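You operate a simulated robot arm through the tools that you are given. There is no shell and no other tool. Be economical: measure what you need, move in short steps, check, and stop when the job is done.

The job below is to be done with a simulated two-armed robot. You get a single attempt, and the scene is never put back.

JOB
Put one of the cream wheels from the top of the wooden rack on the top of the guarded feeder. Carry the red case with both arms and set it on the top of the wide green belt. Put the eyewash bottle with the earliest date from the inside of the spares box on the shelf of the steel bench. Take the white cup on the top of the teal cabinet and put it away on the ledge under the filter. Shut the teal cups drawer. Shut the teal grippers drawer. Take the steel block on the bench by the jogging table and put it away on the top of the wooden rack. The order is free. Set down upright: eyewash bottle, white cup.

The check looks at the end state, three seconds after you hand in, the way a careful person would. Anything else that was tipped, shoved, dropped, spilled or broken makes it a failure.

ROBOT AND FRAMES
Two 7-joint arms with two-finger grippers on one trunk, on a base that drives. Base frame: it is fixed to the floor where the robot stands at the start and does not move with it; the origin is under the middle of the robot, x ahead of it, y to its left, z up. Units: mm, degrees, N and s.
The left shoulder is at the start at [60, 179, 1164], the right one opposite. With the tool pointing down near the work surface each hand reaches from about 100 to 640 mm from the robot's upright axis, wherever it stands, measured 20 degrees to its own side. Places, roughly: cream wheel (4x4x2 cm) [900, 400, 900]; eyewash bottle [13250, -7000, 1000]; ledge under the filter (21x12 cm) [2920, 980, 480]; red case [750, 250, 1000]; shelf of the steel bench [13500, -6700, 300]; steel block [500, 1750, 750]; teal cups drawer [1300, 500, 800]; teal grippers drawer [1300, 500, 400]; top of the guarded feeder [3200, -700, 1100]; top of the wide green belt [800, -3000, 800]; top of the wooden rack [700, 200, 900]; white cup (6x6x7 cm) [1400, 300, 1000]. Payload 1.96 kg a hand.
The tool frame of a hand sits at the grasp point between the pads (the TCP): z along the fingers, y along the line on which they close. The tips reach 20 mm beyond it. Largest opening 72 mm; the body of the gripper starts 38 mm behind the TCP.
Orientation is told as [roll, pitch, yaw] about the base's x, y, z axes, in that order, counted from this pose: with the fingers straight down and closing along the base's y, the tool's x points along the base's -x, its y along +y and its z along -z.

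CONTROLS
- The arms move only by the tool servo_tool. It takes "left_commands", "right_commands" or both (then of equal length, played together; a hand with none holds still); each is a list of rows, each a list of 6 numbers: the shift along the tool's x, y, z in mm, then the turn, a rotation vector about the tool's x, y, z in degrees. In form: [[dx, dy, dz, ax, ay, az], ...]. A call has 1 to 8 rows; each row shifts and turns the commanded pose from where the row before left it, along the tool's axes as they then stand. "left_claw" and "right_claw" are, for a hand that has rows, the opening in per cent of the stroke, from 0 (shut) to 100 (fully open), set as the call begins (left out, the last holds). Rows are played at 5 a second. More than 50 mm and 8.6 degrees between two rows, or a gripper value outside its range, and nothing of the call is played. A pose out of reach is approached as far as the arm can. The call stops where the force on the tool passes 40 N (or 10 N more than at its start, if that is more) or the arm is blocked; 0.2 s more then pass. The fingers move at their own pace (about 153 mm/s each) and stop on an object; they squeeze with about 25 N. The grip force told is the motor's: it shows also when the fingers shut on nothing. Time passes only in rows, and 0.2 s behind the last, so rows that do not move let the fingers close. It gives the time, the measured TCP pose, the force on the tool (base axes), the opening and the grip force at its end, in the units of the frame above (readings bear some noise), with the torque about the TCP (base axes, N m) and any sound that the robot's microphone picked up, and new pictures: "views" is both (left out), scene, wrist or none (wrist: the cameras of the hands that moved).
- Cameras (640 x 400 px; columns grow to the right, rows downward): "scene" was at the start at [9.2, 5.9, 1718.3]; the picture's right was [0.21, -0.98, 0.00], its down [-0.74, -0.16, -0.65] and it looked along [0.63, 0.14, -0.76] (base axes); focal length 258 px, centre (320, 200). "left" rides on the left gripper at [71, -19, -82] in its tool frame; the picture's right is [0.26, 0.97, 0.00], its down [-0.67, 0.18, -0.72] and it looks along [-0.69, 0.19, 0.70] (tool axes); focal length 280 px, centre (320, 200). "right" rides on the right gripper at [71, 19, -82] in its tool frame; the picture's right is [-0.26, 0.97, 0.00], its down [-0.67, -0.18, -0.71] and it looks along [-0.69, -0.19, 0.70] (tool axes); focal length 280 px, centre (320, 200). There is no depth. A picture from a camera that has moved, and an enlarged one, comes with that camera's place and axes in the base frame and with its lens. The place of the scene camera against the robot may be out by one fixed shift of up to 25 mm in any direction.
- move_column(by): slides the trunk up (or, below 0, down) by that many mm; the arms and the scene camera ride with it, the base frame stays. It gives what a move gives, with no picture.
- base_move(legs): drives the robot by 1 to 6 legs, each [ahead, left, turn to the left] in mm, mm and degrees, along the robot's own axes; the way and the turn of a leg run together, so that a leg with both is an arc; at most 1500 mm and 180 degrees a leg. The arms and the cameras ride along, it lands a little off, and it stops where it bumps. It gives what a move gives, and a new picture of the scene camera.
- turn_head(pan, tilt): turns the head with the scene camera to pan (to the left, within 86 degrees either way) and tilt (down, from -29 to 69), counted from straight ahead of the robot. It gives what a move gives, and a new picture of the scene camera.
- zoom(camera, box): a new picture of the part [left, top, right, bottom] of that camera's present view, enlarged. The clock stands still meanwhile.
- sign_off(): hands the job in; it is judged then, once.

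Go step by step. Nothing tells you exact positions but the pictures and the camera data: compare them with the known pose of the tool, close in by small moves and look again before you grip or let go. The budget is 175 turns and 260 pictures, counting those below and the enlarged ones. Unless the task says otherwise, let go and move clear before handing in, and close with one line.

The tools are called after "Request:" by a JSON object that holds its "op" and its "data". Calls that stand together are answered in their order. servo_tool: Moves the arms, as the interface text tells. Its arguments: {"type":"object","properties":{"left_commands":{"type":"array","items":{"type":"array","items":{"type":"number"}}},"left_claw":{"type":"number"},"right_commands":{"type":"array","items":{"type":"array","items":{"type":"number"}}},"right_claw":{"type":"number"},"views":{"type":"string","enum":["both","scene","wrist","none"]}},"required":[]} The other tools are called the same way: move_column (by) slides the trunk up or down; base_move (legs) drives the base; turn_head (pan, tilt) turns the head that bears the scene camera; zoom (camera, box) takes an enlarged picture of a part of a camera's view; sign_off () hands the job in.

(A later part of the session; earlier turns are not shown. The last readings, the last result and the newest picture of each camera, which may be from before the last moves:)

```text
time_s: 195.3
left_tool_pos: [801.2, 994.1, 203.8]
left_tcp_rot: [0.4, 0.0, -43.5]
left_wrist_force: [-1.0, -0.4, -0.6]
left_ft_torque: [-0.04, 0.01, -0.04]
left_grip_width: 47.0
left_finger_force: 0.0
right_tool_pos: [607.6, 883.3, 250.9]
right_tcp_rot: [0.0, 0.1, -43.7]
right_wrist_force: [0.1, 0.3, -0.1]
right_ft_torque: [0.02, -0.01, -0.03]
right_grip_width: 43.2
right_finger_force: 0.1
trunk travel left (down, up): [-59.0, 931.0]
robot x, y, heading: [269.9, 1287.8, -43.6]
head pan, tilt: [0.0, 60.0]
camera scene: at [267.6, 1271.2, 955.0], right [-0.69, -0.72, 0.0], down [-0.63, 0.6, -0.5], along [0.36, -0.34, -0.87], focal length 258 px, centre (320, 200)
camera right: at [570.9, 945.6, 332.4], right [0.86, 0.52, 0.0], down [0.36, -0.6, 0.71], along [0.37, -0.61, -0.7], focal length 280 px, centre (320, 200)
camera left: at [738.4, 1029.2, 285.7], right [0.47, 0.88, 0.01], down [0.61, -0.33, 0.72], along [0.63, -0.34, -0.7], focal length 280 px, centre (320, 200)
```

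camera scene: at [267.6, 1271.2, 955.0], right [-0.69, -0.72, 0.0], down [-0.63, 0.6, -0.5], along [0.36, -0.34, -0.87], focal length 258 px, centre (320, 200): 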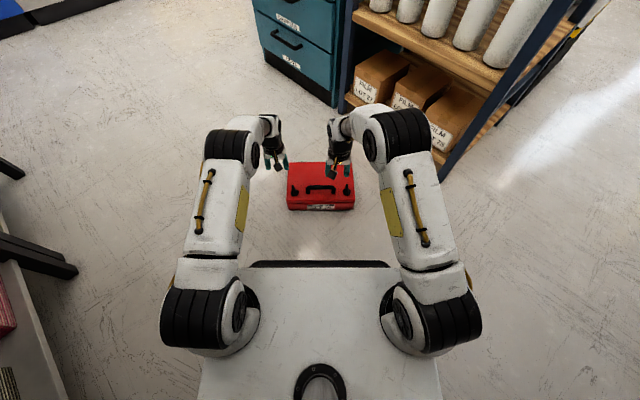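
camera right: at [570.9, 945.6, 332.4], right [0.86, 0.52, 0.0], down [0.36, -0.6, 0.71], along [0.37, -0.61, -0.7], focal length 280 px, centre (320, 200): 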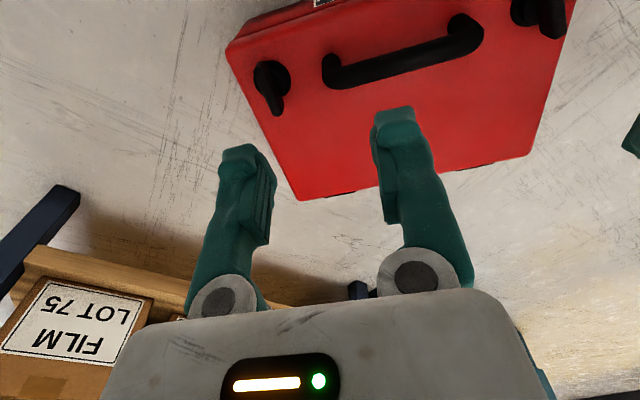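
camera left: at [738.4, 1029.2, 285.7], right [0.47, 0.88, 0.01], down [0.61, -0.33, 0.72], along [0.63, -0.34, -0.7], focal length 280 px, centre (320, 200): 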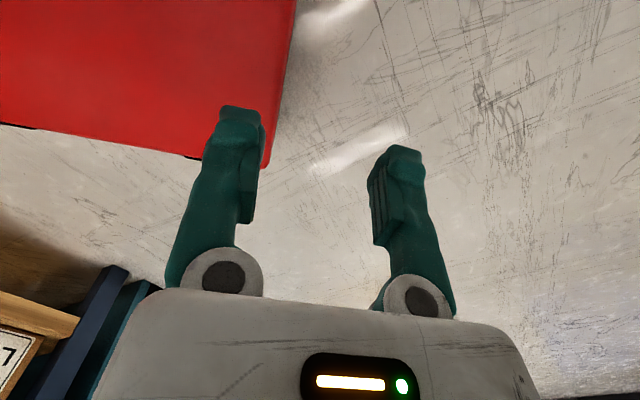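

Request:
{"op": "servo_tool", "data": {"left_commands": [[23, -27, 0, 0, 0, 0], [23, -27, 0, 0, 0, 0], [0, 0, 20, 0, 0, 0], [0, 0, 20, 0, 0, 0]], "right_commands": [[-7, -23, 0, 0, 0, 0], [-7, -24, 0, 0, 0, 0], [0, 0, 40, 0, 0, 0], [0, 0, 45, 0, 0, 0]], "left_claw": 65, "right_claw": 65, "views": "wrist"}}

```text
time_s: 196.3
left_tool_pos: [731.4, 987.1, 163.2]
left_tcp_rot: [0.4, -0.1, -43.6]
left_wrist_force: [-0.6, -1.5, 0.2]
left_ft_torque: [0.0, 0.0, -0.02]
left_grip_width: 47.0
left_finger_force: 0.0
right_tool_pos: [585.9, 840.0, 165.9]
right_tcp_rot: [0.0, 0.1, -43.6]
right_wrist_force: [0.2, 0.9, 1.0]
right_ft_torque: [-0.02, 0.01, -0.01]
right_grip_width: 47.0
right_finger_force: 0.1
trunk travel left (down, up): [-59.0, 931.0]
robot x, y, heading: [270.6, 1288.6, -43.7]
head pan, tilt: [0.0, 60.0]
camera right: at [548.3, 902.7, 247.2], right [0.86, 0.52, 0.0], down [0.36, -0.6, 0.71], along [0.37, -0.61, -0.7], focal length 280 px, centre (320, 200)
camera left: at [667.8, 1021.4, 245.7], right [0.48, 0.88, 0.01], down [0.61, -0.33, 0.72], along [0.63, -0.34, -0.7], focal length 280 px, centre (320, 200)
```

right: 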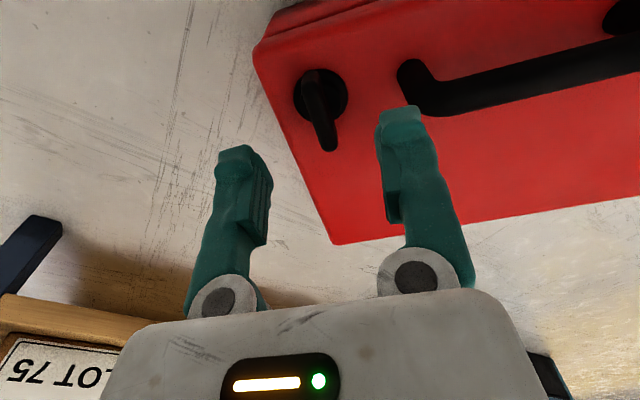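
left: 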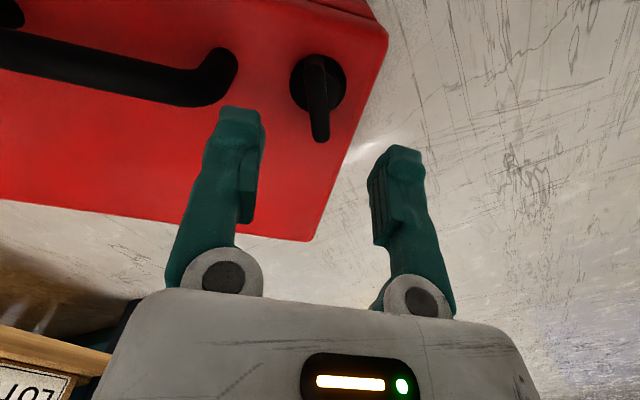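

Request:
{"op": "servo_tool", "data": {"left_commands": [[6, 0, 12, 0, 0, 0], [0, 0, 12, 0, 0, 0], [0, 0, 12, 0, 0, 0], [0, 0, 12, 0, 0, 0], [0, 0, 0, 0, 0, 0]], "right_commands": [[0, 2, 12, 0, 0, 0], [0, 0, 13, 0, 0, 0], [0, 0, 13, 0, 0, 0], [0, 0, 13, 0, 0, 0], [0, 0, 0, 0, 0, 0]], "views": "wrist"}}

```text
time_s: 197.5
left_tool_pos: [726.5, 991.5, 115.4]
left_tcp_rot: [0.4, -0.1, -43.6]
left_wrist_force: [0.4, 0.4, 0.3]
left_ft_torque: [0.03, 0.01, -0.01]
left_grip_width: 46.8
left_finger_force: 0.0
right_tool_pos: [587.7, 842.6, 113.0]
right_tcp_rot: [0.1, 0.1, -43.6]
right_wrist_force: [0.3, 1.0, -0.7]
right_ft_torque: [-0.02, 0.02, -0.05]
right_grip_width: 46.7
right_finger_force: 0.0
trunk travel left (down, up): [-59.0, 931.0]
robot x, y, heading: [273.7, 1289.8, -43.5]
head pan, tilt: [0.0, 60.0]
camera right: at [549.6, 904.2, 195.2], right [0.86, 0.52, 0.0], down [0.36, -0.6, 0.71], along [0.37, -0.61, -0.7], focal length 280 px, centre (320, 200)
camera left: at [664.0, 1026.1, 197.6], right [0.48, 0.88, 0.01], down [0.61, -0.34, 0.72], along [0.63, -0.34, -0.7], focal length 280 px, centre (320, 200)
```

right: 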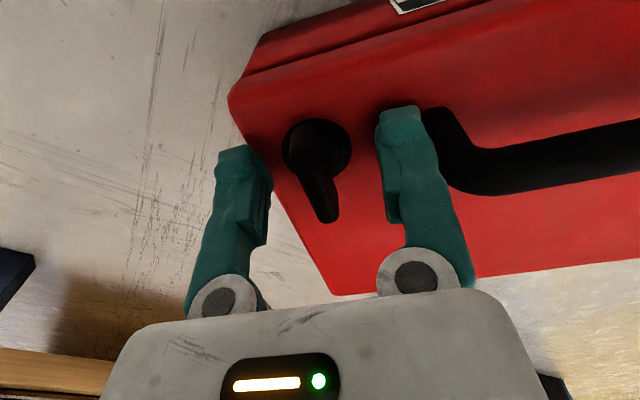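
left: 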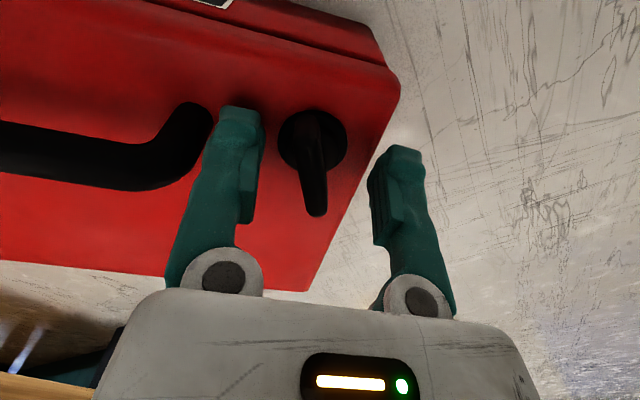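

Request:
{"op": "servo_tool", "data": {"left_commands": [[0, -1, 3, 0, 0, 0], [0, 0, 0, 0, 0, 0]], "right_commands": [[0, 0, 2, 0, 0, 0], [0, 0, 0, 0, 0, 0]], "views": "none"}}

Request:
{"op": "servo_tool", "data": {"left_commands": [[0, 0, 0, 0, 0, 0], [0, 0, 0, 0, 0, 0], [0, 0, 0, 0, 0, 0]], "right_commands": [[0, 0, 0, 0, 0, 0], [0, 0, 0, 0, 0, 0], [0, 0, 0, 0, 0, 0]], "left_claw": 0, "right_claw": 0, "views": "none"}}

```text
time_s: 198.1
left_tool_pos: [725.7, 991.3, 111.5]
left_tcp_rot: [0.4, 0.1, -43.6]
left_wrist_force: [1.0, -0.4, -0.6]
left_ft_torque: [-0.02, 0.01, 0.05]
left_grip_width: 46.5
left_finger_force: 0.1
right_tool_pos: [587.9, 842.0, 111.6]
right_tcp_rot: [0.0, 0.1, -43.5]
right_wrist_force: [0.0, 0.3, 0.0]
right_ft_torque: [0.0, -0.04, -0.02]
right_grip_width: 47.0
right_finger_force: 0.1
trunk travel left (down, up): [-59.0, 931.0]
robot x, y, heading: [268.8, 1285.5, -43.5]
head pan, tilt: [0.0, 60.0]
```

```text
time_s: 198.9
left_tool_pos: [726.6, 988.3, 115.8]
left_tcp_rot: [0.2, -0.3, -43.6]
left_wrist_force: [-5.4, -10.1, 16.9]
left_ft_torque: [-0.18, 0.22, 0.03]
left_grip_width: 13.6
left_finger_force: 24.6
right_tool_pos: [587.2, 840.3, 114.2]
right_tcp_rot: [-0.2, -0.4, -43.7]
right_wrist_force: [-10.3, -11.4, 36.0]
right_ft_torque: [-0.12, 0.13, -0.02]
right_grip_width: 9.4
right_finger_force: 24.6
trunk travel left (down, up): [-59.0, 931.0]
robot x, y, heading: [270.1, 1284.9, -43.8]
head pan, tilt: [0.0, 60.0]
```

Request:
{"op": "servo_tool", "data": {"left_commands": [[0, 0, -2, 0, 0, 0], [0, 0, 0, 0, 0, 0]], "right_commands": [[0, 0, -3, 0, 0, 0], [0, 0, 0, 0, 0, 0]], "views": "wrist"}}

```text
time_s: 199.5
left_tool_pos: [726.8, 989.5, 115.1]
left_tcp_rot: [0.3, -0.3, -43.6]
left_wrist_force: [-10.2, -13.1, 22.1]
left_ft_torque: [-0.16, 0.41, -0.03]
left_grip_width: 13.2
left_finger_force: 25.3
right_tool_pos: [586.0, 840.1, 115.5]
right_tcp_rot: [0.0, -0.1, -43.5]
right_wrist_force: [-5.1, -16.6, 12.7]
right_ft_torque: [-0.61, -0.4, -0.04]
right_grip_width: 9.4
right_finger_force: 25.2
trunk travel left (down, up): [-59.0, 931.0]
robot x, y, heading: [270.2, 1288.2, -43.6]
head pan, tilt: [0.0, 60.0]
camera right: at [548.8, 903.4, 197.5], right [0.86, 0.52, 0.0], down [0.36, -0.6, 0.72], along [0.37, -0.61, -0.7], focal length 280 px, centre (320, 200)
camera left: at [662.9, 1024.6, 198.0], right [0.48, 0.88, 0.0], down [0.61, -0.33, 0.72], along [0.63, -0.34, -0.69], focal length 280 px, centre (320, 200)
```

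right: 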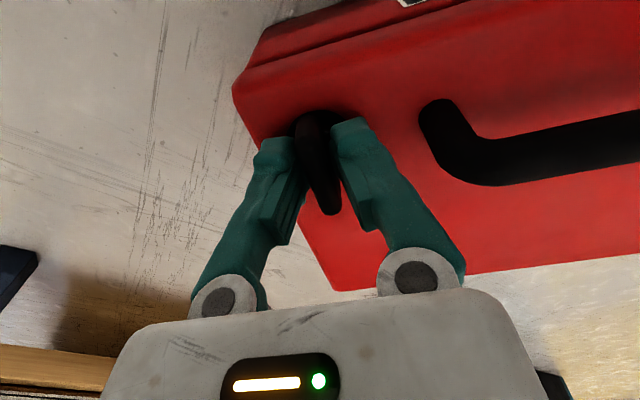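
left: 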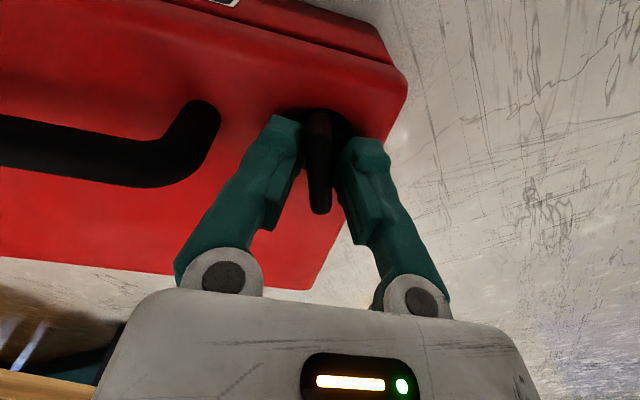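

Request:
{"op": "servo_tool", "data": {"left_commands": [[0, 0, 0, 0, 0, 0], [0, -1, -5, 0, 0, 0], [0, 0, 0, 0, 0, 0]], "left_claw": 40, "views": "none"}}

Request:
{"op": "servo_tool", "data": {"left_commands": [[0, 0, 0, 0, 0, 0], [0, 0, 0, 0, 0, 0], [0, 0, 0, 0, 0, 0]], "left_claw": 0, "views": "none"}}

```text
time_s: 200.3
left_tool_pos: [725.5, 991.0, 120.4]
left_tcp_rot: [0.4, 0.0, -43.6]
left_wrist_force: [0.2, -1.2, 0.9]
left_ft_torque: [0.0, 0.0, 0.0]
left_grip_width: 28.8
left_finger_force: 0.1
right_tool_pos: [586.4, 841.4, 116.4]
right_tcp_rot: [-0.2, 0.1, -43.5]
right_wrist_force: [-15.8, -17.8, 27.2]
right_ft_torque: [0.11, 0.52, -0.05]
right_grip_width: 9.3
right_finger_force: 25.1
trunk travel left (down, up): [-59.0, 931.0]
robot x, y, heading: [266.2, 1286.5, -43.8]
head pan, tilt: [0.0, 60.0]
```

```text
time_s: 201.2
left_tool_pos: [724.7, 990.6, 120.1]
left_tcp_rot: [0.4, 0.1, -43.6]
left_wrist_force: [-2.5, 3.7, 6.3]
left_ft_torque: [0.09, 0.04, 0.06]
left_grip_width: 9.3
left_finger_force: 25.2
right_tool_pos: [586.2, 841.3, 115.5]
right_tcp_rot: [0.0, 0.0, -43.6]
right_wrist_force: [-5.6, 2.5, 14.4]
right_ft_torque: [0.13, 0.06, -0.01]
right_grip_width: 9.2
right_finger_force: 25.3
trunk travel left (down, up): [-59.0, 931.0]
robot x, y, heading: [268.6, 1285.6, -43.3]
head pan, tilt: [0.0, 60.0]
stopped in row 3 (right hand): the force on the tool passed its limit at 46 N (the readings are from after the stop); the commanded pose is now the measured one
```

Request:
{"op": "move_column", "data": {"by": 90}}

Request:
{"op": "servo_tool", "data": {"left_commands": [[0, 0, 0, 0, 4, 0], [0, 0, 0, 0, 4, 0], [0, 0, 0, 0, 4, 0], [0, 0, 0, 0, 4, 0], [0, 0, 0, 0, 4, 0]], "right_commands": [[0, 0, 0, 0, 4, 0], [0, 0, 0, 0, 4, 0], [0, 0, 0, 0, 4, 0], [0, 0, 0, 0, 4, 0], [0, 0, 0, 0, 4, 0]], "views": "both"}}

```text
time_s: 202.4
left_tool_pos: [725.5, 990.6, 207.0]
left_tcp_rot: [0.5, 0.3, -43.6]
left_wrist_force: [-0.4, 0.4, -15.8]
left_ft_torque: [0.17, 0.21, 0.0]
left_grip_width: 9.5
left_finger_force: 25.2
right_tool_pos: [585.8, 840.9, 202.3]
right_tcp_rot: [-0.1, 0.3, -43.5]
right_wrist_force: [-0.5, 1.1, -12.5]
right_ft_torque: [0.34, 0.34, 0.07]
right_grip_width: 9.4
right_finger_force: 25.1
trunk travel left (down, up): [-149.0, 841.0]
robot x, y, heading: [270.1, 1282.0, -43.6]
head pan, tilt: [0.0, 60.0]
```

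```text
time_s: 203.6
left_tool_pos: [725.4, 991.4, 208.0]
left_tcp_rot: [0.4, 8.1, -43.5]
left_wrist_force: [-0.8, -0.1, -0.2]
left_ft_torque: [-0.02, 0.0, 0.03]
left_grip_width: 0.0
left_finger_force: 25.4
left hand out of reach, approached as far as the arm can: row 3, 4, 5
right_tool_pos: [587.1, 841.2, 205.6]
right_tcp_rot: [0.1, 8.0, -43.6]
right_wrist_force: [-0.2, 0.1, -0.5]
right_ft_torque: [0.0, 0.03, 0.0]
right_grip_width: 0.3
right_finger_force: 25.1
right hand out of reach, approached as far as the arm can: row 3, 4, 5
trunk travel left (down, up): [-149.0, 841.0]
robot x, y, heading: [272.1, 1287.3, -43.6]
head pan, tilt: [0.0, 60.0]
camera scene: at [267.6, 1271.0, 1045.1], right [-0.69, -0.72, 0.0], down [-0.63, 0.6, -0.5], along [0.36, -0.34, -0.87], focal length 258 px, centre (320, 200)
camera right: at [558.1, 895.2, 295.7], right [0.85, 0.52, -0.04], down [0.43, -0.66, 0.61], along [0.29, -0.54, -0.79], focal length 280 px, centre (320, 200)
camera left: at [671.0, 1016.8, 299.8], right [0.48, 0.88, 0.04], down [0.68, -0.4, 0.61], along [0.56, -0.26, -0.79], focal length 280 px, centre (320, 200)
```

scene: 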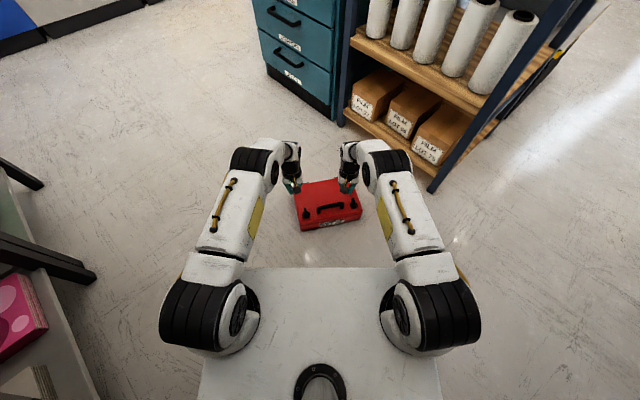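
right: 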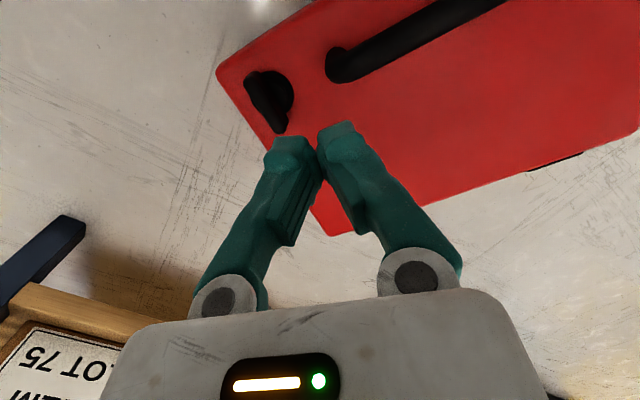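
left: 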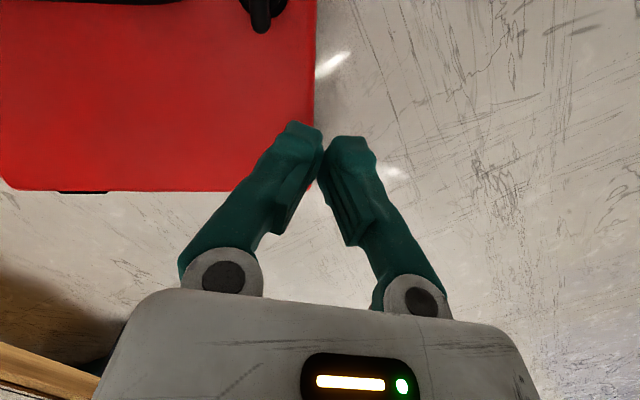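

The lugs let go again – too slippery for pinching. I'll change the method: hands horizontal, one finger of each hand under the handle bar, so the bar hooks positively. First turn the wrists in free air.

Request:
{"op": "move_column", "data": {"by": 250}}

Request:
{"op": "servo_tool", "data": {"left_commands": [[15, 0, 0, 0, -8, 0], [15, 0, 0, 0, 0, 8.5], [15, 0, 0, 0, 0, 8.5], [15, 0, 0, 0, 0, 8.5], [0, 0, 0, 0, 0, 8.5], [0, 0, 0, 0, 0, 8.5], [0, 0, 0, 0, 0, 8.5], [0, 0, 0, 0, 0, 8.5]], "right_commands": [[15, 0, 0, 0, -8, 0], [15, 0, 0, 0, 0, -8.5], [15, 0, 0, 0, 0, -8.5], [15, 0, 0, 0, 0, -8.5], [0, 0, 0, 0, 0, -8.5], [0, 0, 0, 0, 0, -8.5], [0, 0, 0, 0, 0, -8.5], [0, 0, 0, 0, 0, -8.5]], "left_claw": 50, "right_claw": 50, "views": "none"}}

Request:
{"op": "servo_tool", "data": {"left_commands": [[0, 0, 0, 0, 0, 8.5], [0, 0, 0, 0, 0, 8.5], [0, 0, 0, 0, 0, 8.5], [0, 0, 0, 0, 0, 5], [0, 0, 0, -8, 0, 0], [0, 0, 0, -8, 0, 0], [0, 0, 0, -8, 0, 0], [0, 0, 0, -8, 0, 0]], "right_commands": [[0, 0, 0, 0, 0, -8.5], [0, 0, 0, 0, 0, -8.5], [0, 0, 0, 0, 0, -8.5], [0, 0, 0, 0, 0, -5], [0, 0, 0, 8, 0, 0], [0, 0, 0, 8, 0, 0], [0, 0, 0, 8, 0, 0], [0, 0, 0, 8, 0, 0]], "views": "both"}}

```text
time_s: 206.2
left_tool_pos: [726.0, 991.9, 457.2]
left_tcp_rot: [0.4, 8.2, -43.5]
left_wrist_force: [-0.8, 0.3, 0.5]
left_ft_torque: [0.01, 0.0, 0.0]
left_grip_width: 0.2
left_finger_force: 25.8
right_tool_pos: [586.9, 842.0, 454.9]
right_tcp_rot: [0.0, 8.1, -43.6]
right_wrist_force: [-0.6, -0.8, -0.4]
right_ft_torque: [0.01, 0.01, -0.03]
right_grip_width: 0.0
right_finger_force: 25.2
trunk travel left (down, up): [-399.0, 591.0]
robot x, y, heading: [269.5, 1284.3, -43.5]
head pan, tilt: [0.0, 60.0]
```

```text
time_s: 208.0
left_tool_pos: [686.7, 1036.8, 459.3]
left_tcp_rot: [0.1, 0.4, -103.2]
left_wrist_force: [0.4, -0.2, -0.3]
left_ft_torque: [-0.03, 0.01, 0.02]
left_grip_width: 35.9
left_finger_force: 0.1
right_tool_pos: [539.9, 876.7, 456.5]
right_tcp_rot: [0.3, 0.2, 16.0]
right_wrist_force: [-0.8, 0.5, -0.5]
right_ft_torque: [-0.05, 0.04, 0.01]
right_grip_width: 36.1
right_finger_force: 0.0
trunk travel left (down, up): [-399.0, 591.0]
robot x, y, heading: [267.9, 1281.2, -43.5]
head pan, tilt: [0.0, 60.0]
```

```text
time_s: 209.9
left_tool_pos: [742.9, 1084.8, 462.1]
left_tcp_rot: [32.0, 0.5, -123.6]
left_wrist_force: [-0.3, 0.0, 0.4]
left_ft_torque: [-0.02, -0.01, 0.0]
left_grip_width: 35.9
left_finger_force: 0.1
right_tool_pos: [489.9, 814.8, 458.5]
right_tcp_rot: [-32.0, 0.1, 35.6]
right_wrist_force: [-0.8, 1.0, 0.2]
right_ft_torque: [-0.02, 0.01, 0.0]
right_grip_width: 35.9
right_finger_force: 0.0
trunk travel left (down, up): [-399.0, 591.0]
robot x, y, heading: [269.5, 1282.8, -43.6]
head pan, tilt: [0.0, 60.0]
stopped in row 8 (right hand): the arm was blocked; the commanded pose is now the measured one
camera scene: at [267.3, 1271.3, 1295.1], right [-0.69, -0.72, 0.0], down [-0.63, 0.6, -0.5], along [0.36, -0.34, -0.87], focal length 258 px, centre (320, 200)
camera right: at [397.4, 821.9, 517.8], right [-0.26, 0.82, -0.51], down [0.42, 0.58, 0.7], along [0.87, -0.03, -0.49], focal length 280 px, centre (320, 200)
camera left: at [733.9, 1176.4, 522.2], right [0.82, -0.24, 0.51], down [-0.56, -0.44, 0.7], along [0.06, -0.86, -0.5], focal length 280 px, centre (320, 200)
```

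scene: 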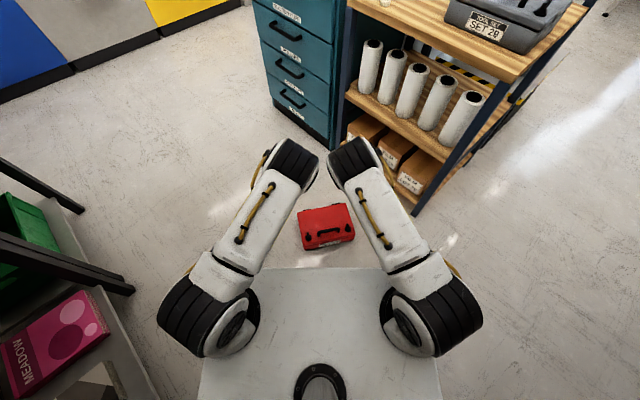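
right: 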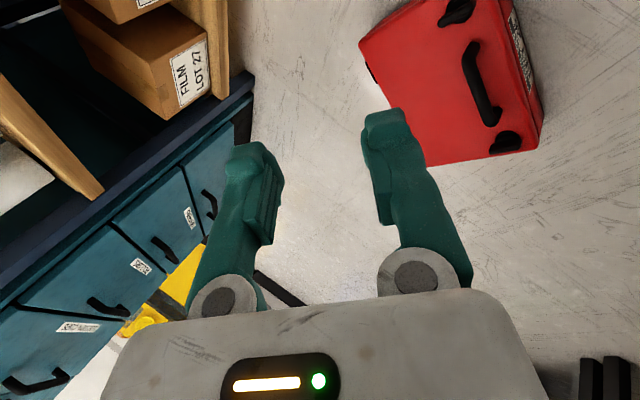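
left: 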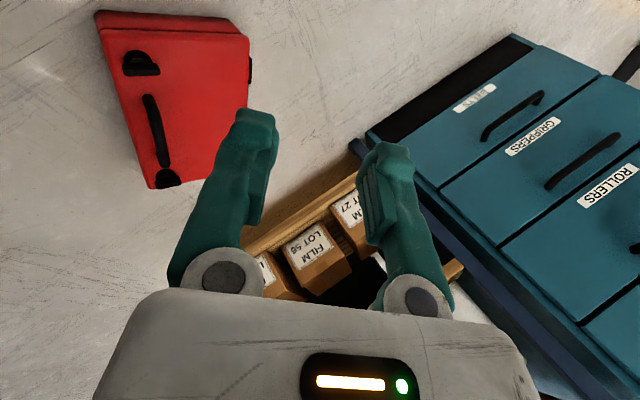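

That turn drove the elbows together. I'll undo it and instead keep the fingers closed as pegs, pitch them horizontal with the hands splayed slightly inward, and hook them under the bar.

Request:
{"op": "servo_tool", "data": {"left_commands": [[0, 0, 0, 8, 0, 0], [0, 0, 0, 8, 0, 0], [0, 0, 0, 8, 0, 0], [0, 0, 0, 8, 0, 0], [0, 0, 0, 0, 0, -8.5], [0, 0, 0, 0, 0, -8.5], [0, 0, 0, 0, 0, -8.5], [0, 0, 0, 0, 0, -8.5]], "right_commands": [[0, 0, 0, -8, 0, 0], [0, 0, 0, -8, 0, 0], [0, 0, 0, -8, 0, 0], [0, 0, 0, -8, 0, 0], [0, 0, 0, 0, 0, 8.5], [0, 0, 0, 0, 0, 8.5], [0, 0, 0, 0, 0, 8.5], [0, 0, 0, 0, 0, 8.5]], "left_claw": 0, "right_claw": 0, "views": "none"}}

Request:
{"op": "servo_tool", "data": {"left_commands": [[0, 0, 0, 0, 0, -8.5], [0, 0, 0, 0, 0, -8.5], [0, 0, 0, 0, 0, -8.5], [0, 0, 0, 0, -8.5, 0], [0, 0, 0, 0, -8.5, 0], [0, 0, 0, 0, -8.5, 0], [0, 0, 0, 0, -8.5, 0], [0, 0, 0, 0, -8.5, 0]], "right_commands": [[0, 0, 0, 0, 0, 8.5], [0, 0, 0, 0, 0, 8.5], [0, 0, 0, 0, 0, 8.5], [0, 0, 0, 0, -8.5, 0], [0, 0, 0, 0, -8.5, 0], [0, 0, 0, 0, -8.5, 0], [0, 0, 0, 0, -8.5, 0], [0, 0, 0, 0, -8.5, 0]], "views": "none"}}

Request:
{"op": "servo_tool", "data": {"left_commands": [[0, 0, 0, 0, -8.5, 0], [0, 0, 0, 0, -8.5, 0], [0, 0, 0, 0, -8.5, 0], [0, 0, 0, 0, -8.5, 0], [0, 0, 0, 0, -8.5, 0], [0, 0, 0, 0, -8.5, 0]], "right_commands": [[0, 0, 0, 0, -8.5, 0], [0, 0, 0, 0, -8.5, 0], [0, 0, 0, 0, -8.5, 0], [0, 0, 0, 0, -8.5, 0], [0, 0, 0, 0, -8.5, 0], [0, 0, 0, 0, -8.5, 0]], "views": "scene"}}

```text
time_s: 211.7
left_tool_pos: [743.2, 1085.3, 461.9]
left_tcp_rot: [0.3, 0.3, -89.5]
left_wrist_force: [0.8, 1.0, 0.9]
left_ft_torque: [0.01, 0.01, 0.01]
left_grip_width: 0.0
left_finger_force: 24.8
right_tool_pos: [489.8, 815.6, 458.8]
right_tcp_rot: [-0.1, 0.0, 1.5]
right_wrist_force: [-0.3, -0.6, -0.1]
right_ft_torque: [0.0, -0.03, 0.01]
right_grip_width: 0.2
right_finger_force: 24.9
trunk travel left (down, up): [-399.0, 591.0]
robot x, y, heading: [269.4, 1286.4, -43.5]
head pan, tilt: [0.0, 60.0]
```

```text
time_s: 213.5
left_tool_pos: [742.6, 1084.3, 461.7]
left_tcp_rot: [0.5, -42.4, -64.5]
left_wrist_force: [-0.5, -0.7, -0.5]
left_ft_torque: [-0.02, 0.02, 0.0]
left_grip_width: 0.0
left_finger_force: 24.6
right_tool_pos: [490.5, 816.0, 457.5]
right_tcp_rot: [0.0, -42.7, -23.7]
right_wrist_force: [0.2, 0.3, -0.1]
right_ft_torque: [0.03, 0.02, 0.02]
right_grip_width: 0.0
right_finger_force: 25.1
trunk travel left (down, up): [-399.0, 591.0]
robot x, y, heading: [268.5, 1288.7, -43.7]
head pan, tilt: [0.0, 60.0]
```

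```text
time_s: 214.9
left_tool_pos: [741.1, 1084.3, 462.2]
left_tcp_rot: [172.6, -86.6, 123.2]
left_wrist_force: [1.1, -0.9, 0.5]
left_ft_torque: [0.02, 0.04, -0.01]
left_grip_width: 0.1
left_finger_force: 25.0
right_tool_pos: [490.5, 816.0, 458.2]
right_tcp_rot: [-179.6, -86.3, 155.7]
right_wrist_force: [-0.4, -1.0, -0.8]
right_ft_torque: [0.01, -0.01, 0.02]
right_grip_width: 0.0
right_finger_force: 25.0
trunk travel left (down, up): [-399.0, 591.0]
robot x, y, heading: [268.3, 1283.9, -43.6]
head pan, tilt: [0.0, 60.0]
camera scene: at [267.7, 1270.9, 1295.1], right [-0.69, -0.72, 0.0], down [-0.63, 0.6, -0.5], along [0.36, -0.34, -0.87], focal length 258 px, centre (320, 200)
```

scene: 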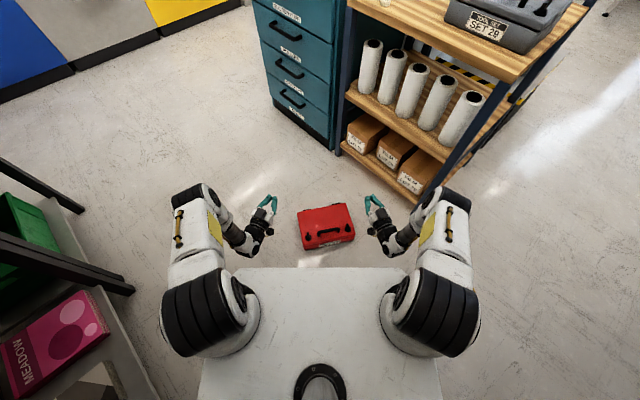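

Horizontal hands work with elbows out. Now the exact handle position.

Request:
{"op": "zoom", "data": {"camera": "scene", "box": [260, 180, 400, 270]}}

```text
4.44 times, centred on (330, 225) of scene
camera zoom: at [267.7, 1270.9, 1295.1], right [-0.69, -0.72, 0.0], down [-0.63, 0.6, -0.5], along [0.36, -0.34, -0.87], focal length 1146 px, centre (276, 89)
```

zoom: 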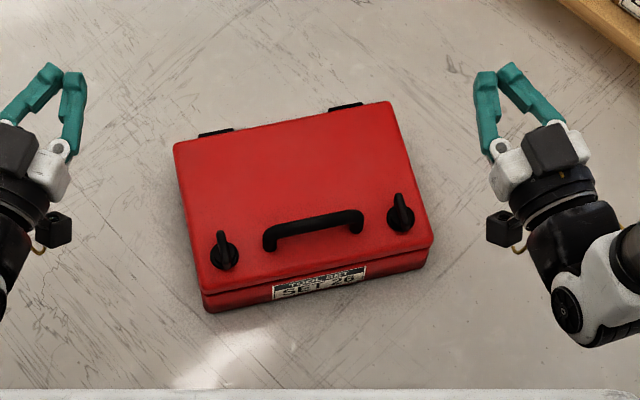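

Request:
{"op": "base_move", "data": {"legs": [[0, 0, 12.4], [-74, -151, 0]]}}

Request:
{"op": "zoom", "data": {"camera": "scene", "box": [260, 150, 400, 240]}}

```text
time_s: 217.2
left_tool_pos: [631.8, 1099.9, 462.2]
left_tcp_rot: [172.1, -86.6, 136.0]
left_wrist_force: [-0.3, -0.4, -0.2]
left_ft_torque: [0.03, 0.01, 0.03]
left_grip_width: 0.1
left_finger_force: 25.1
right_tool_pos: [443.0, 783.0, 458.0]
right_tcp_rot: [-179.9, -86.5, 168.3]
right_wrist_force: [-0.1, 1.2, 0.6]
right_ft_torque: [0.01, 0.03, 0.03]
right_grip_width: 0.1
right_finger_force: 24.8
trunk travel left (down, up): [-399.0, 591.0]
robot x, y, heading: [125.5, 1197.2, -31.5]
head pan, tilt: [0.0, 60.0]
camera scene: at [125.8, 1181.1, 1295.0], right [-0.52, -0.85, 0.0], down [-0.74, 0.45, -0.5], along [0.43, -0.26, -0.87], focal length 258 px, centre (320, 200)
```

scene: 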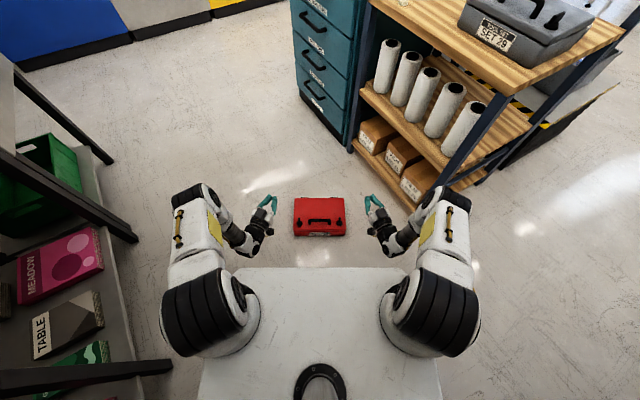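

```text
4.44 times, centred on (330, 195) of scene
camera zoom: at [125.8, 1181.1, 1295.0], right [-0.52, -0.85, 0.0], down [-0.74, 0.45, -0.5], along [0.43, -0.26, -0.87], focal length 1146 px, centre (276, 222)
```

zoom: 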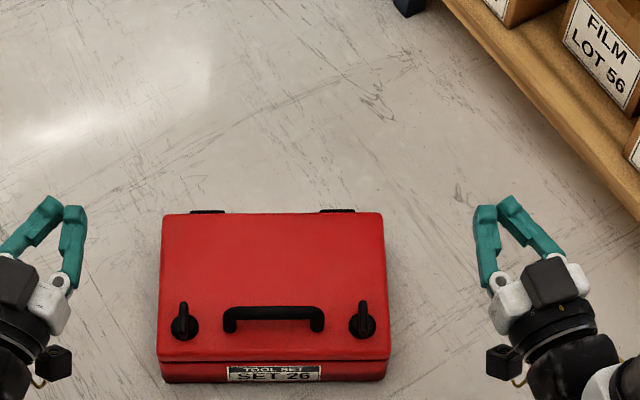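

Request:
{"op": "servo_tool", "data": {"left_commands": [[0, -36, 13, 0, 0, 0], [0, -36, 13, 0, 0, 0], [0, -36, 13, 0, 0, 0], [0, -36, 13, 0, 0, 0], [0, 0, 0, 0, 0, 0]], "right_commands": [[0, 36, 13, 0, 0, 0], [0, 36, 13, 0, 0, 0], [0, 36, 13, 0, 0, 0], [0, 36, 13, 0, 0, 0], [0, 0, 0, 0, 0, 0]], "views": "both"}}

```text
time_s: 218.3
left_tool_pos: [550.5, 968.3, 464.2]
left_tcp_rot: [172.6, -86.6, 135.6]
left_wrist_force: [-0.5, 0.1, -0.3]
left_ft_torque: [0.01, 0.0, 0.0]
left_grip_width: 0.2
left_finger_force: 24.8
right_tool_pos: [521.7, 915.6, 463.1]
right_tcp_rot: [-179.3, -86.5, 167.9]
right_wrist_force: [0.7, -0.1, -0.8]
right_ft_torque: [0.02, 0.02, -0.01]
right_grip_width: 0.0
right_finger_force: 24.9
trunk travel left (down, up): [-399.0, 591.0]
robot x, y, heading: [126.7, 1197.7, -31.1]
head pan, tilt: [0.0, 60.0]
camera scene: at [126.3, 1181.4, 1295.0], right [-0.52, -0.85, 0.0], down [-0.74, 0.45, -0.5], along [0.43, -0.26, -0.87], focal length 258 px, centre (320, 200)
camera right: at [450.4, 948.5, 386.0], right [0.18, 0.95, 0.26], down [-0.78, -0.03, 0.63], along [0.61, -0.31, 0.73], focal length 280 px, centre (320, 200)
camera left: at [490.6, 1018.4, 389.4], right [0.77, 0.58, -0.25], down [-0.32, 0.7, 0.63], along [0.55, -0.4, 0.73], focal length 280 px, centre (320, 200)
```

scene: 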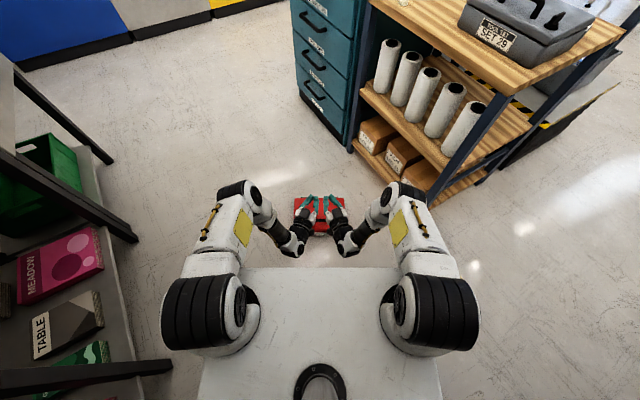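
right: 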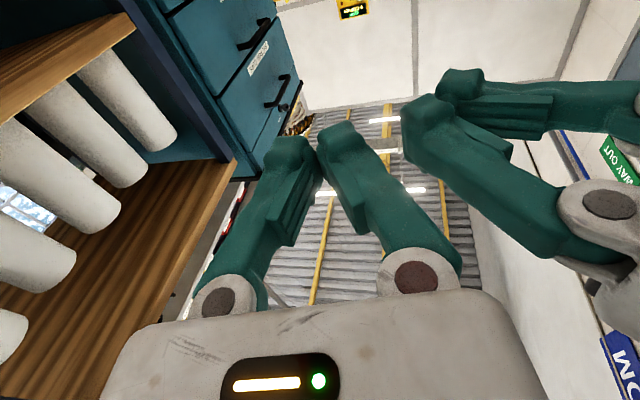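
left: 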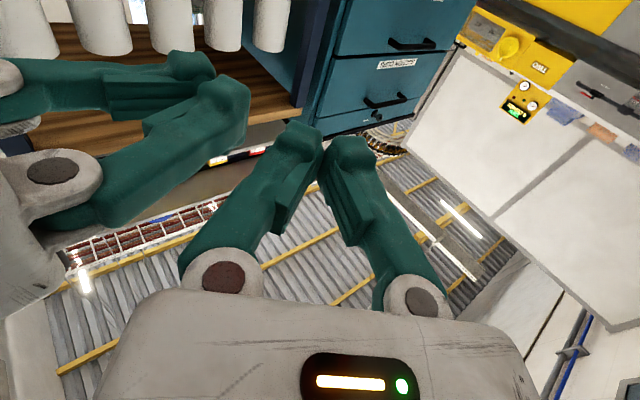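

Request:
{"op": "move_column", "data": {"by": -300}}

Request:
{"op": "servo_tool", "data": {"left_commands": [[20, -2, 0, 0, 0, 0], [0, -1, 0, 0, 0, 0]], "right_commands": [[20, 2, 0, 0, 0, 0], [0, 1, 0, 0, 0, 0]], "views": "scene"}}

Request:
{"op": "zoom", "data": {"camera": "scene", "box": [260, 130, 380, 210]}}

```text
time_s: 221.3
left_tool_pos: [551.7, 969.2, 164.2]
left_tcp_rot: [172.6, -86.7, 135.6]
left_wrist_force: [-0.4, -0.2, 0.3]
left_ft_torque: [0.01, 0.0, 0.01]
left_grip_width: 0.2
left_finger_force: 25.3
right_tool_pos: [522.0, 914.1, 161.2]
right_tcp_rot: [-179.3, -86.5, 167.9]
right_wrist_force: [0.5, 0.0, 0.4]
right_ft_torque: [0.02, 0.03, 0.02]
right_grip_width: 0.0
right_finger_force: 24.8
trunk travel left (down, up): [-99.0, 891.0]
robot x, y, heading: [127.7, 1196.7, -31.4]
head pan, tilt: [0.0, 60.0]
```

```text
time_s: 221.9
left_tool_pos: [549.9, 965.5, 144.0]
left_tcp_rot: [172.5, -86.5, 135.6]
left_wrist_force: [-0.7, 0.4, -0.4]
left_ft_torque: [-0.02, 0.0, 0.0]
left_grip_width: 0.1
left_finger_force: 25.3
right_tool_pos: [523.6, 915.6, 141.6]
right_tcp_rot: [-179.4, -86.5, 167.9]
right_wrist_force: [-0.3, -0.3, 0.8]
right_ft_torque: [0.02, -0.04, 0.01]
right_grip_width: 0.0
right_finger_force: 25.0
trunk travel left (down, up): [-99.0, 891.0]
robot x, y, heading: [124.9, 1193.5, -31.4]
head pan, tilt: [0.0, 60.0]
camera scene: at [126.3, 1181.4, 995.0], right [-0.52, -0.85, 0.0], down [-0.74, 0.45, -0.5], along [0.43, -0.26, -0.87], focal length 258 px, centre (320, 200)
```

scene: 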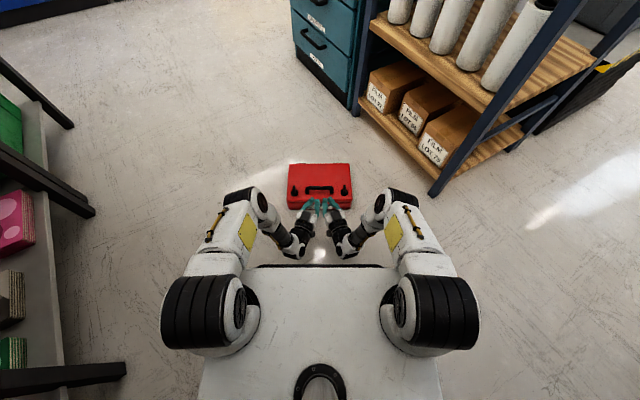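

```text
5.00 times, centred on (320, 170) of scene
camera zoom: at [126.3, 1181.4, 995.0], right [-0.52, -0.85, 0.0], down [-0.74, 0.45, -0.5], along [0.43, -0.26, -0.87], focal length 1289 px, centre (320, 350)
```

zoom: 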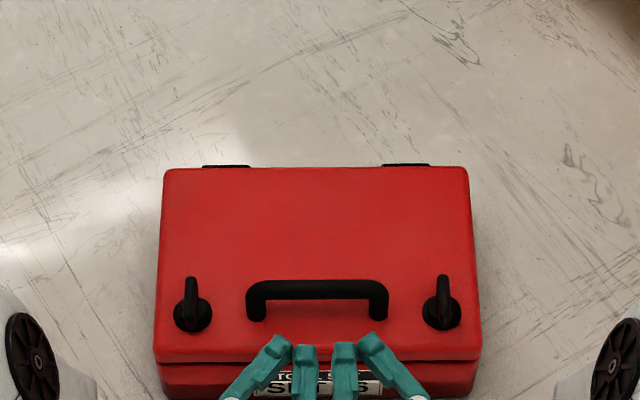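

Fingers are bulkier than the loop allows side by side. Better: each hand straddles one leg of the handle (inner finger under the bar inside the loop) and clamps the leg.

Request:
{"op": "servo_tool", "data": {"left_commands": [[0, 29, -10.6, 0, 0, 0], [15, 0, 0, 0, 0, 0], [14, 0, 0, 0, 0, 0], [0, 0, 0, 0, 0, 0]], "right_commands": [[0, -14, -5, 0, 0, 0], [15, 0, 0, 0, 0, 0], [13, 0, 0, 0, 0, 0], [0, 0, 0, 0, 0, 0]], "left_claw": 48, "right_claw": 48, "views": "none"}}

Request:
{"op": "zoom", "data": {"camera": "scene", "box": [260, 130, 380, 210]}}

```text
time_s: 222.9
left_tool_pos: [567.0, 992.2, 115.1]
left_tcp_rot: [172.6, -86.6, 135.7]
left_wrist_force: [0.1, 0.2, -0.3]
left_ft_torque: [0.02, 0.0, -0.01]
left_grip_width: 34.6
left_finger_force: 0.2
right_tool_pos: [518.9, 904.5, 112.6]
right_tcp_rot: [-179.5, -86.4, 168.0]
right_wrist_force: [1.2, 0.1, -0.3]
right_ft_torque: [0.0, 0.0, -0.02]
right_grip_width: 34.7
right_finger_force: 0.1
trunk travel left (down, up): [-99.0, 891.0]
robot x, y, heading: [126.3, 1196.8, -31.6]
head pan, tilt: [0.0, 60.0]
```

```text
5.00 times, centred on (320, 170) of scene
camera zoom: at [126.3, 1181.4, 995.0], right [-0.52, -0.85, 0.0], down [-0.74, 0.45, -0.5], along [0.43, -0.26, -0.87], focal length 1289 px, centre (320, 350)
```

zoom: 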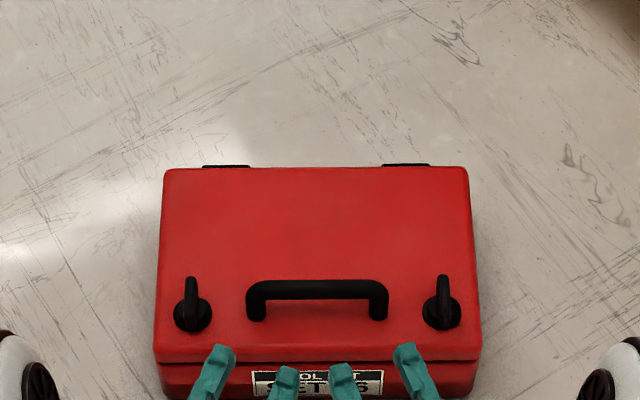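

Request:
{"op": "servo_tool", "data": {"left_commands": [[0, 7, 19, 0, 0, 0], [0, 7, 19, 0, 0, 0], [0, 7, 19, 0, 0, 0], [0, 0, 0, 0, 0, 0]], "right_commands": [[0, -7, 19, 0, 0, 0], [0, -7, 19, 0, 0, 0], [0, -7, 19, 0, 0, 0], [0, 0, 0, 0, 0, 0]], "views": "none"}}

Request:
{"op": "zoom", "data": {"camera": "scene", "box": [270, 140, 370, 210]}}

```text
time_s: 223.9
left_tool_pos: [617.1, 958.3, 118.1]
left_tcp_rot: [172.8, -86.6, 135.4]
left_wrist_force: [0.4, 0.1, 0.5]
left_ft_torque: [0.0, 0.0, -0.01]
left_grip_width: 34.4
left_finger_force: 0.0
right_tool_pos: [570.1, 870.4, 119.9]
right_tcp_rot: [-177.6, -86.2, 166.0]
right_wrist_force: [-20.4, 5.8, 6.2]
right_ft_torque: [-0.01, -0.21, 0.49]
right_grip_width: 35.6
right_finger_force: 0.6
trunk travel left (down, up): [-99.0, 891.0]
robot x, y, heading: [123.9, 1197.0, -31.2]
head pan, tilt: [0.0, 60.0]
```

```text
5.71 times, centred on (320, 175) of scene
camera zoom: at [125.5, 1181.9, 995.1], right [-0.52, -0.85, 0.0], down [-0.74, 0.45, -0.5], along [0.43, -0.26, -0.87], focal length 1473 px, centre (320, 343)
```

zoom: 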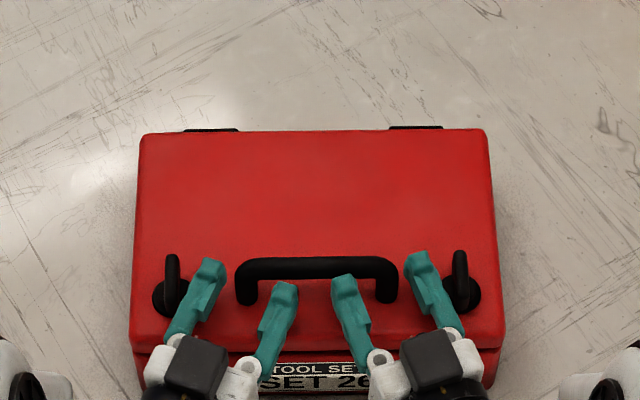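

Request:
{"op": "servo_tool", "data": {"left_commands": [[0, 0, 0, 0, 0, 0], [0, 0, 0, 0, 0, 0], [0, 0, 0, 0, 0, 0]], "right_commands": [[0, 3, -8, 0, 0, 0], [0, 3, 0, 0, 0, 0], [0, 0, 0, 0, 0, 0]], "left_claw": 40, "right_claw": 40, "views": "wrist"}}

```text
time_s: 224.8
left_tool_pos: [618.8, 958.5, 117.9]
left_tcp_rot: [172.6, -86.5, 135.4]
left_wrist_force: [1.0, 1.0, -0.7]
left_ft_torque: [0.03, 0.02, 0.0]
left_grip_width: 29.0
left_finger_force: 0.1
right_tool_pos: [562.2, 881.1, 116.2]
right_tcp_rot: [179.6, -86.5, 168.9]
right_wrist_force: [-3.1, -1.7, -1.3]
right_ft_torque: [0.06, 0.03, -0.11]
right_grip_width: 30.0
right_finger_force: 1.1
trunk travel left (down, up): [-99.0, 891.0]
robot x, y, heading: [126.5, 1199.1, -31.7]
head pan, tilt: [0.0, 60.0]
camera right: at [490.9, 914.2, 40.3], right [0.18, 0.95, 0.26], down [-0.78, -0.03, 0.63], along [0.61, -0.31, 0.73], focal length 280 px, centre (320, 200)
camera left: at [558.4, 1008.8, 43.2], right [0.77, 0.58, -0.25], down [-0.32, 0.7, 0.63], along [0.55, -0.41, 0.73], focal length 280 px, centre (320, 200)
```

right: 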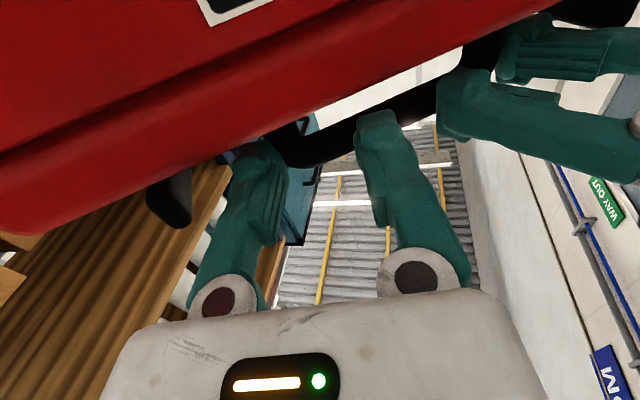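
left: 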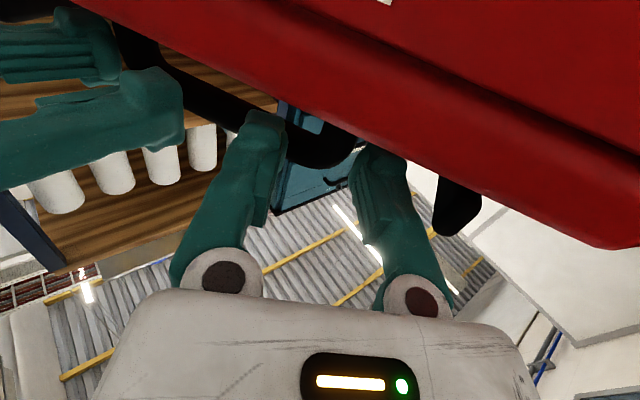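

Request:
{"op": "servo_tool", "data": {"left_commands": [[0, 4, 12, 0, 0, 0], [0, 4, 12, 0, 0, 0], [0, 0, 0, 0, 0, 0]], "right_commands": [[0, -8, 14, 0, 0, 0], [0, -7, 14, 0, 0, 0], [0, 0, 0, 0, 0, 0]], "views": "wrist"}}

```text
time_s: 225.6
left_tool_pos: [645.3, 944.2, 126.9]
left_tcp_rot: [169.2, -85.9, 139.0]
left_wrist_force: [0.4, 0.4, -0.3]
left_ft_torque: [-0.01, -0.02, -0.01]
left_grip_width: 28.6
left_finger_force: 0.1
right_tool_pos: [597.0, 852.7, 131.5]
right_tcp_rot: [-174.1, -85.2, 162.4]
right_wrist_force: [-14.6, -0.5, -6.2]
right_ft_torque: [-0.06, 0.12, 0.14]
right_grip_width: 28.8
right_finger_force: 0.0
trunk travel left (down, up): [-99.0, 891.0]
robot x, y, heading: [129.1, 1195.6, -31.4]
head pan, tilt: [0.0, 60.0]
camera right: at [526.4, 884.7, 53.6], right [0.17, 0.95, 0.25], down [-0.79, -0.02, 0.61], along [0.59, -0.31, 0.75], focal length 280 px, centre (320, 200)
camera left: at [585.4, 993.0, 49.9], right [0.77, 0.59, -0.25], down [-0.33, 0.7, 0.63], along [0.54, -0.4, 0.74], focal length 280 px, centre (320, 200)
```

right: 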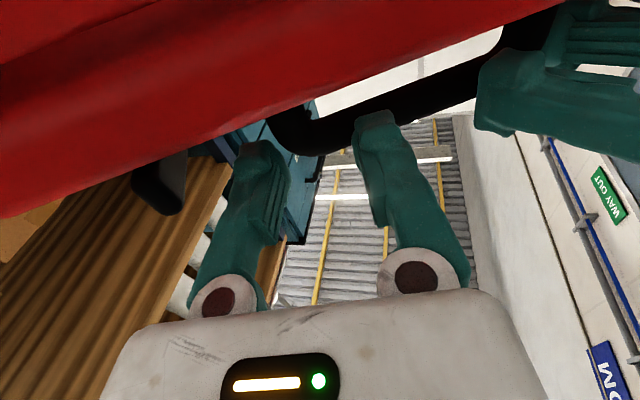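
left: 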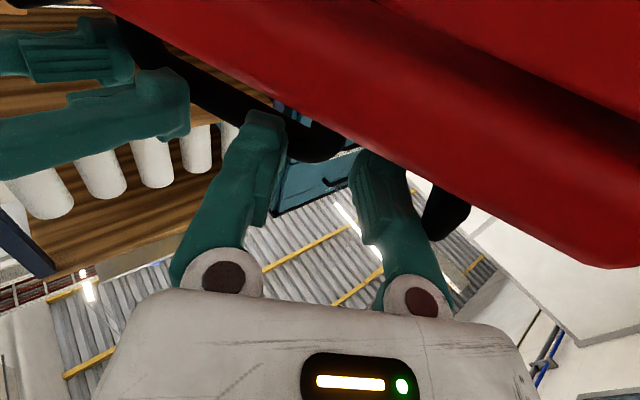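

Request:
{"op": "zoom", "data": {"camera": "scene", "box": [280, 140, 360, 200]}}

```text
6.67 times, centred on (320, 170) of scene
camera zoom: at [126.7, 1181.1, 994.9], right [-0.52, -0.85, 0.0], down [-0.74, 0.45, -0.5], along [0.43, -0.26, -0.87], focal length 1719 px, centre (320, 400)
```

zoom: 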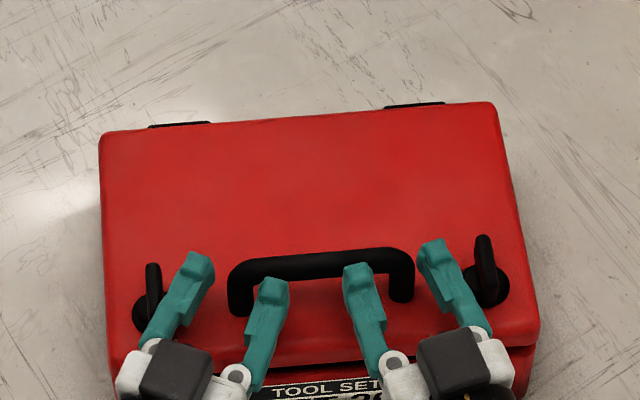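

The fingers are slightly too high and pushed the bar. I'll retreat, drop about 22 mm and re-enter.

Request:
{"op": "servo_tool", "data": {"left_commands": [[0, -5, -14, 0, 0, 0], [0, -5, -14, 0, 0, 0], [11, 0, 0, 0, 0, 0], [11, 0, 0, 0, 0, 0], [0, 0, 0, 0, 0, 0]], "right_commands": [[0, 5, -14, 0, 0, 0], [0, 5, -14, 0, 0, 0], [12, 0, 0, 0, 0, 0], [12, 0, 0, 0, 0, 0], [0, 0, 0, 0, 0, 0]], "views": "none"}}

Request:
{"op": "zoom", "data": {"camera": "scene", "box": [280, 140, 360, 200]}}

```text
time_s: 226.9
left_tool_pos: [652.3, 939.3, 145.2]
left_tcp_rot: [165.9, -81.1, 142.5]
left_wrist_force: [0.4, -0.1, 0.8]
left_ft_torque: [0.03, 0.01, -0.02]
left_grip_width: 28.8
left_finger_force: 0.2
right_tool_pos: [610.1, 845.8, 157.5]
right_tcp_rot: [-169.2, -79.3, 157.2]
right_wrist_force: [0.6, 0.4, -0.3]
right_ft_torque: [-0.01, -0.03, 0.04]
right_grip_width: 28.9
right_finger_force: 0.1
trunk travel left (down, up): [-99.0, 891.0]
robot x, y, heading: [128.6, 1195.6, -31.1]
head pan, tilt: [0.0, 60.0]
stopped in row 5 (left hand): the arm was blocked; the commanded pose is now the measured one
```

```text
6.67 times, centred on (320, 170) of scene
camera zoom: at [126.4, 1181.4, 995.0], right [-0.52, -0.85, 0.0], down [-0.74, 0.45, -0.5], along [0.43, -0.26, -0.87], focal length 1719 px, centre (320, 400)
```

zoom: 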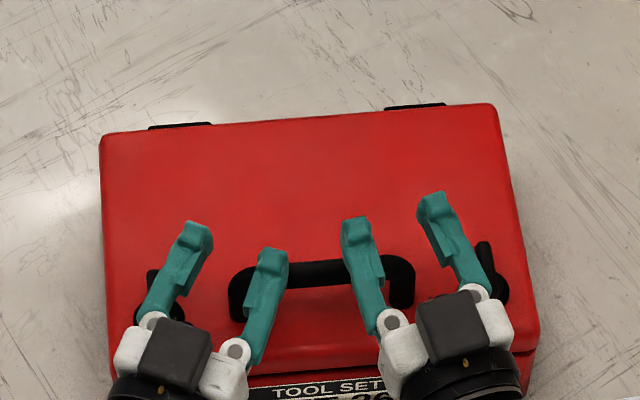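

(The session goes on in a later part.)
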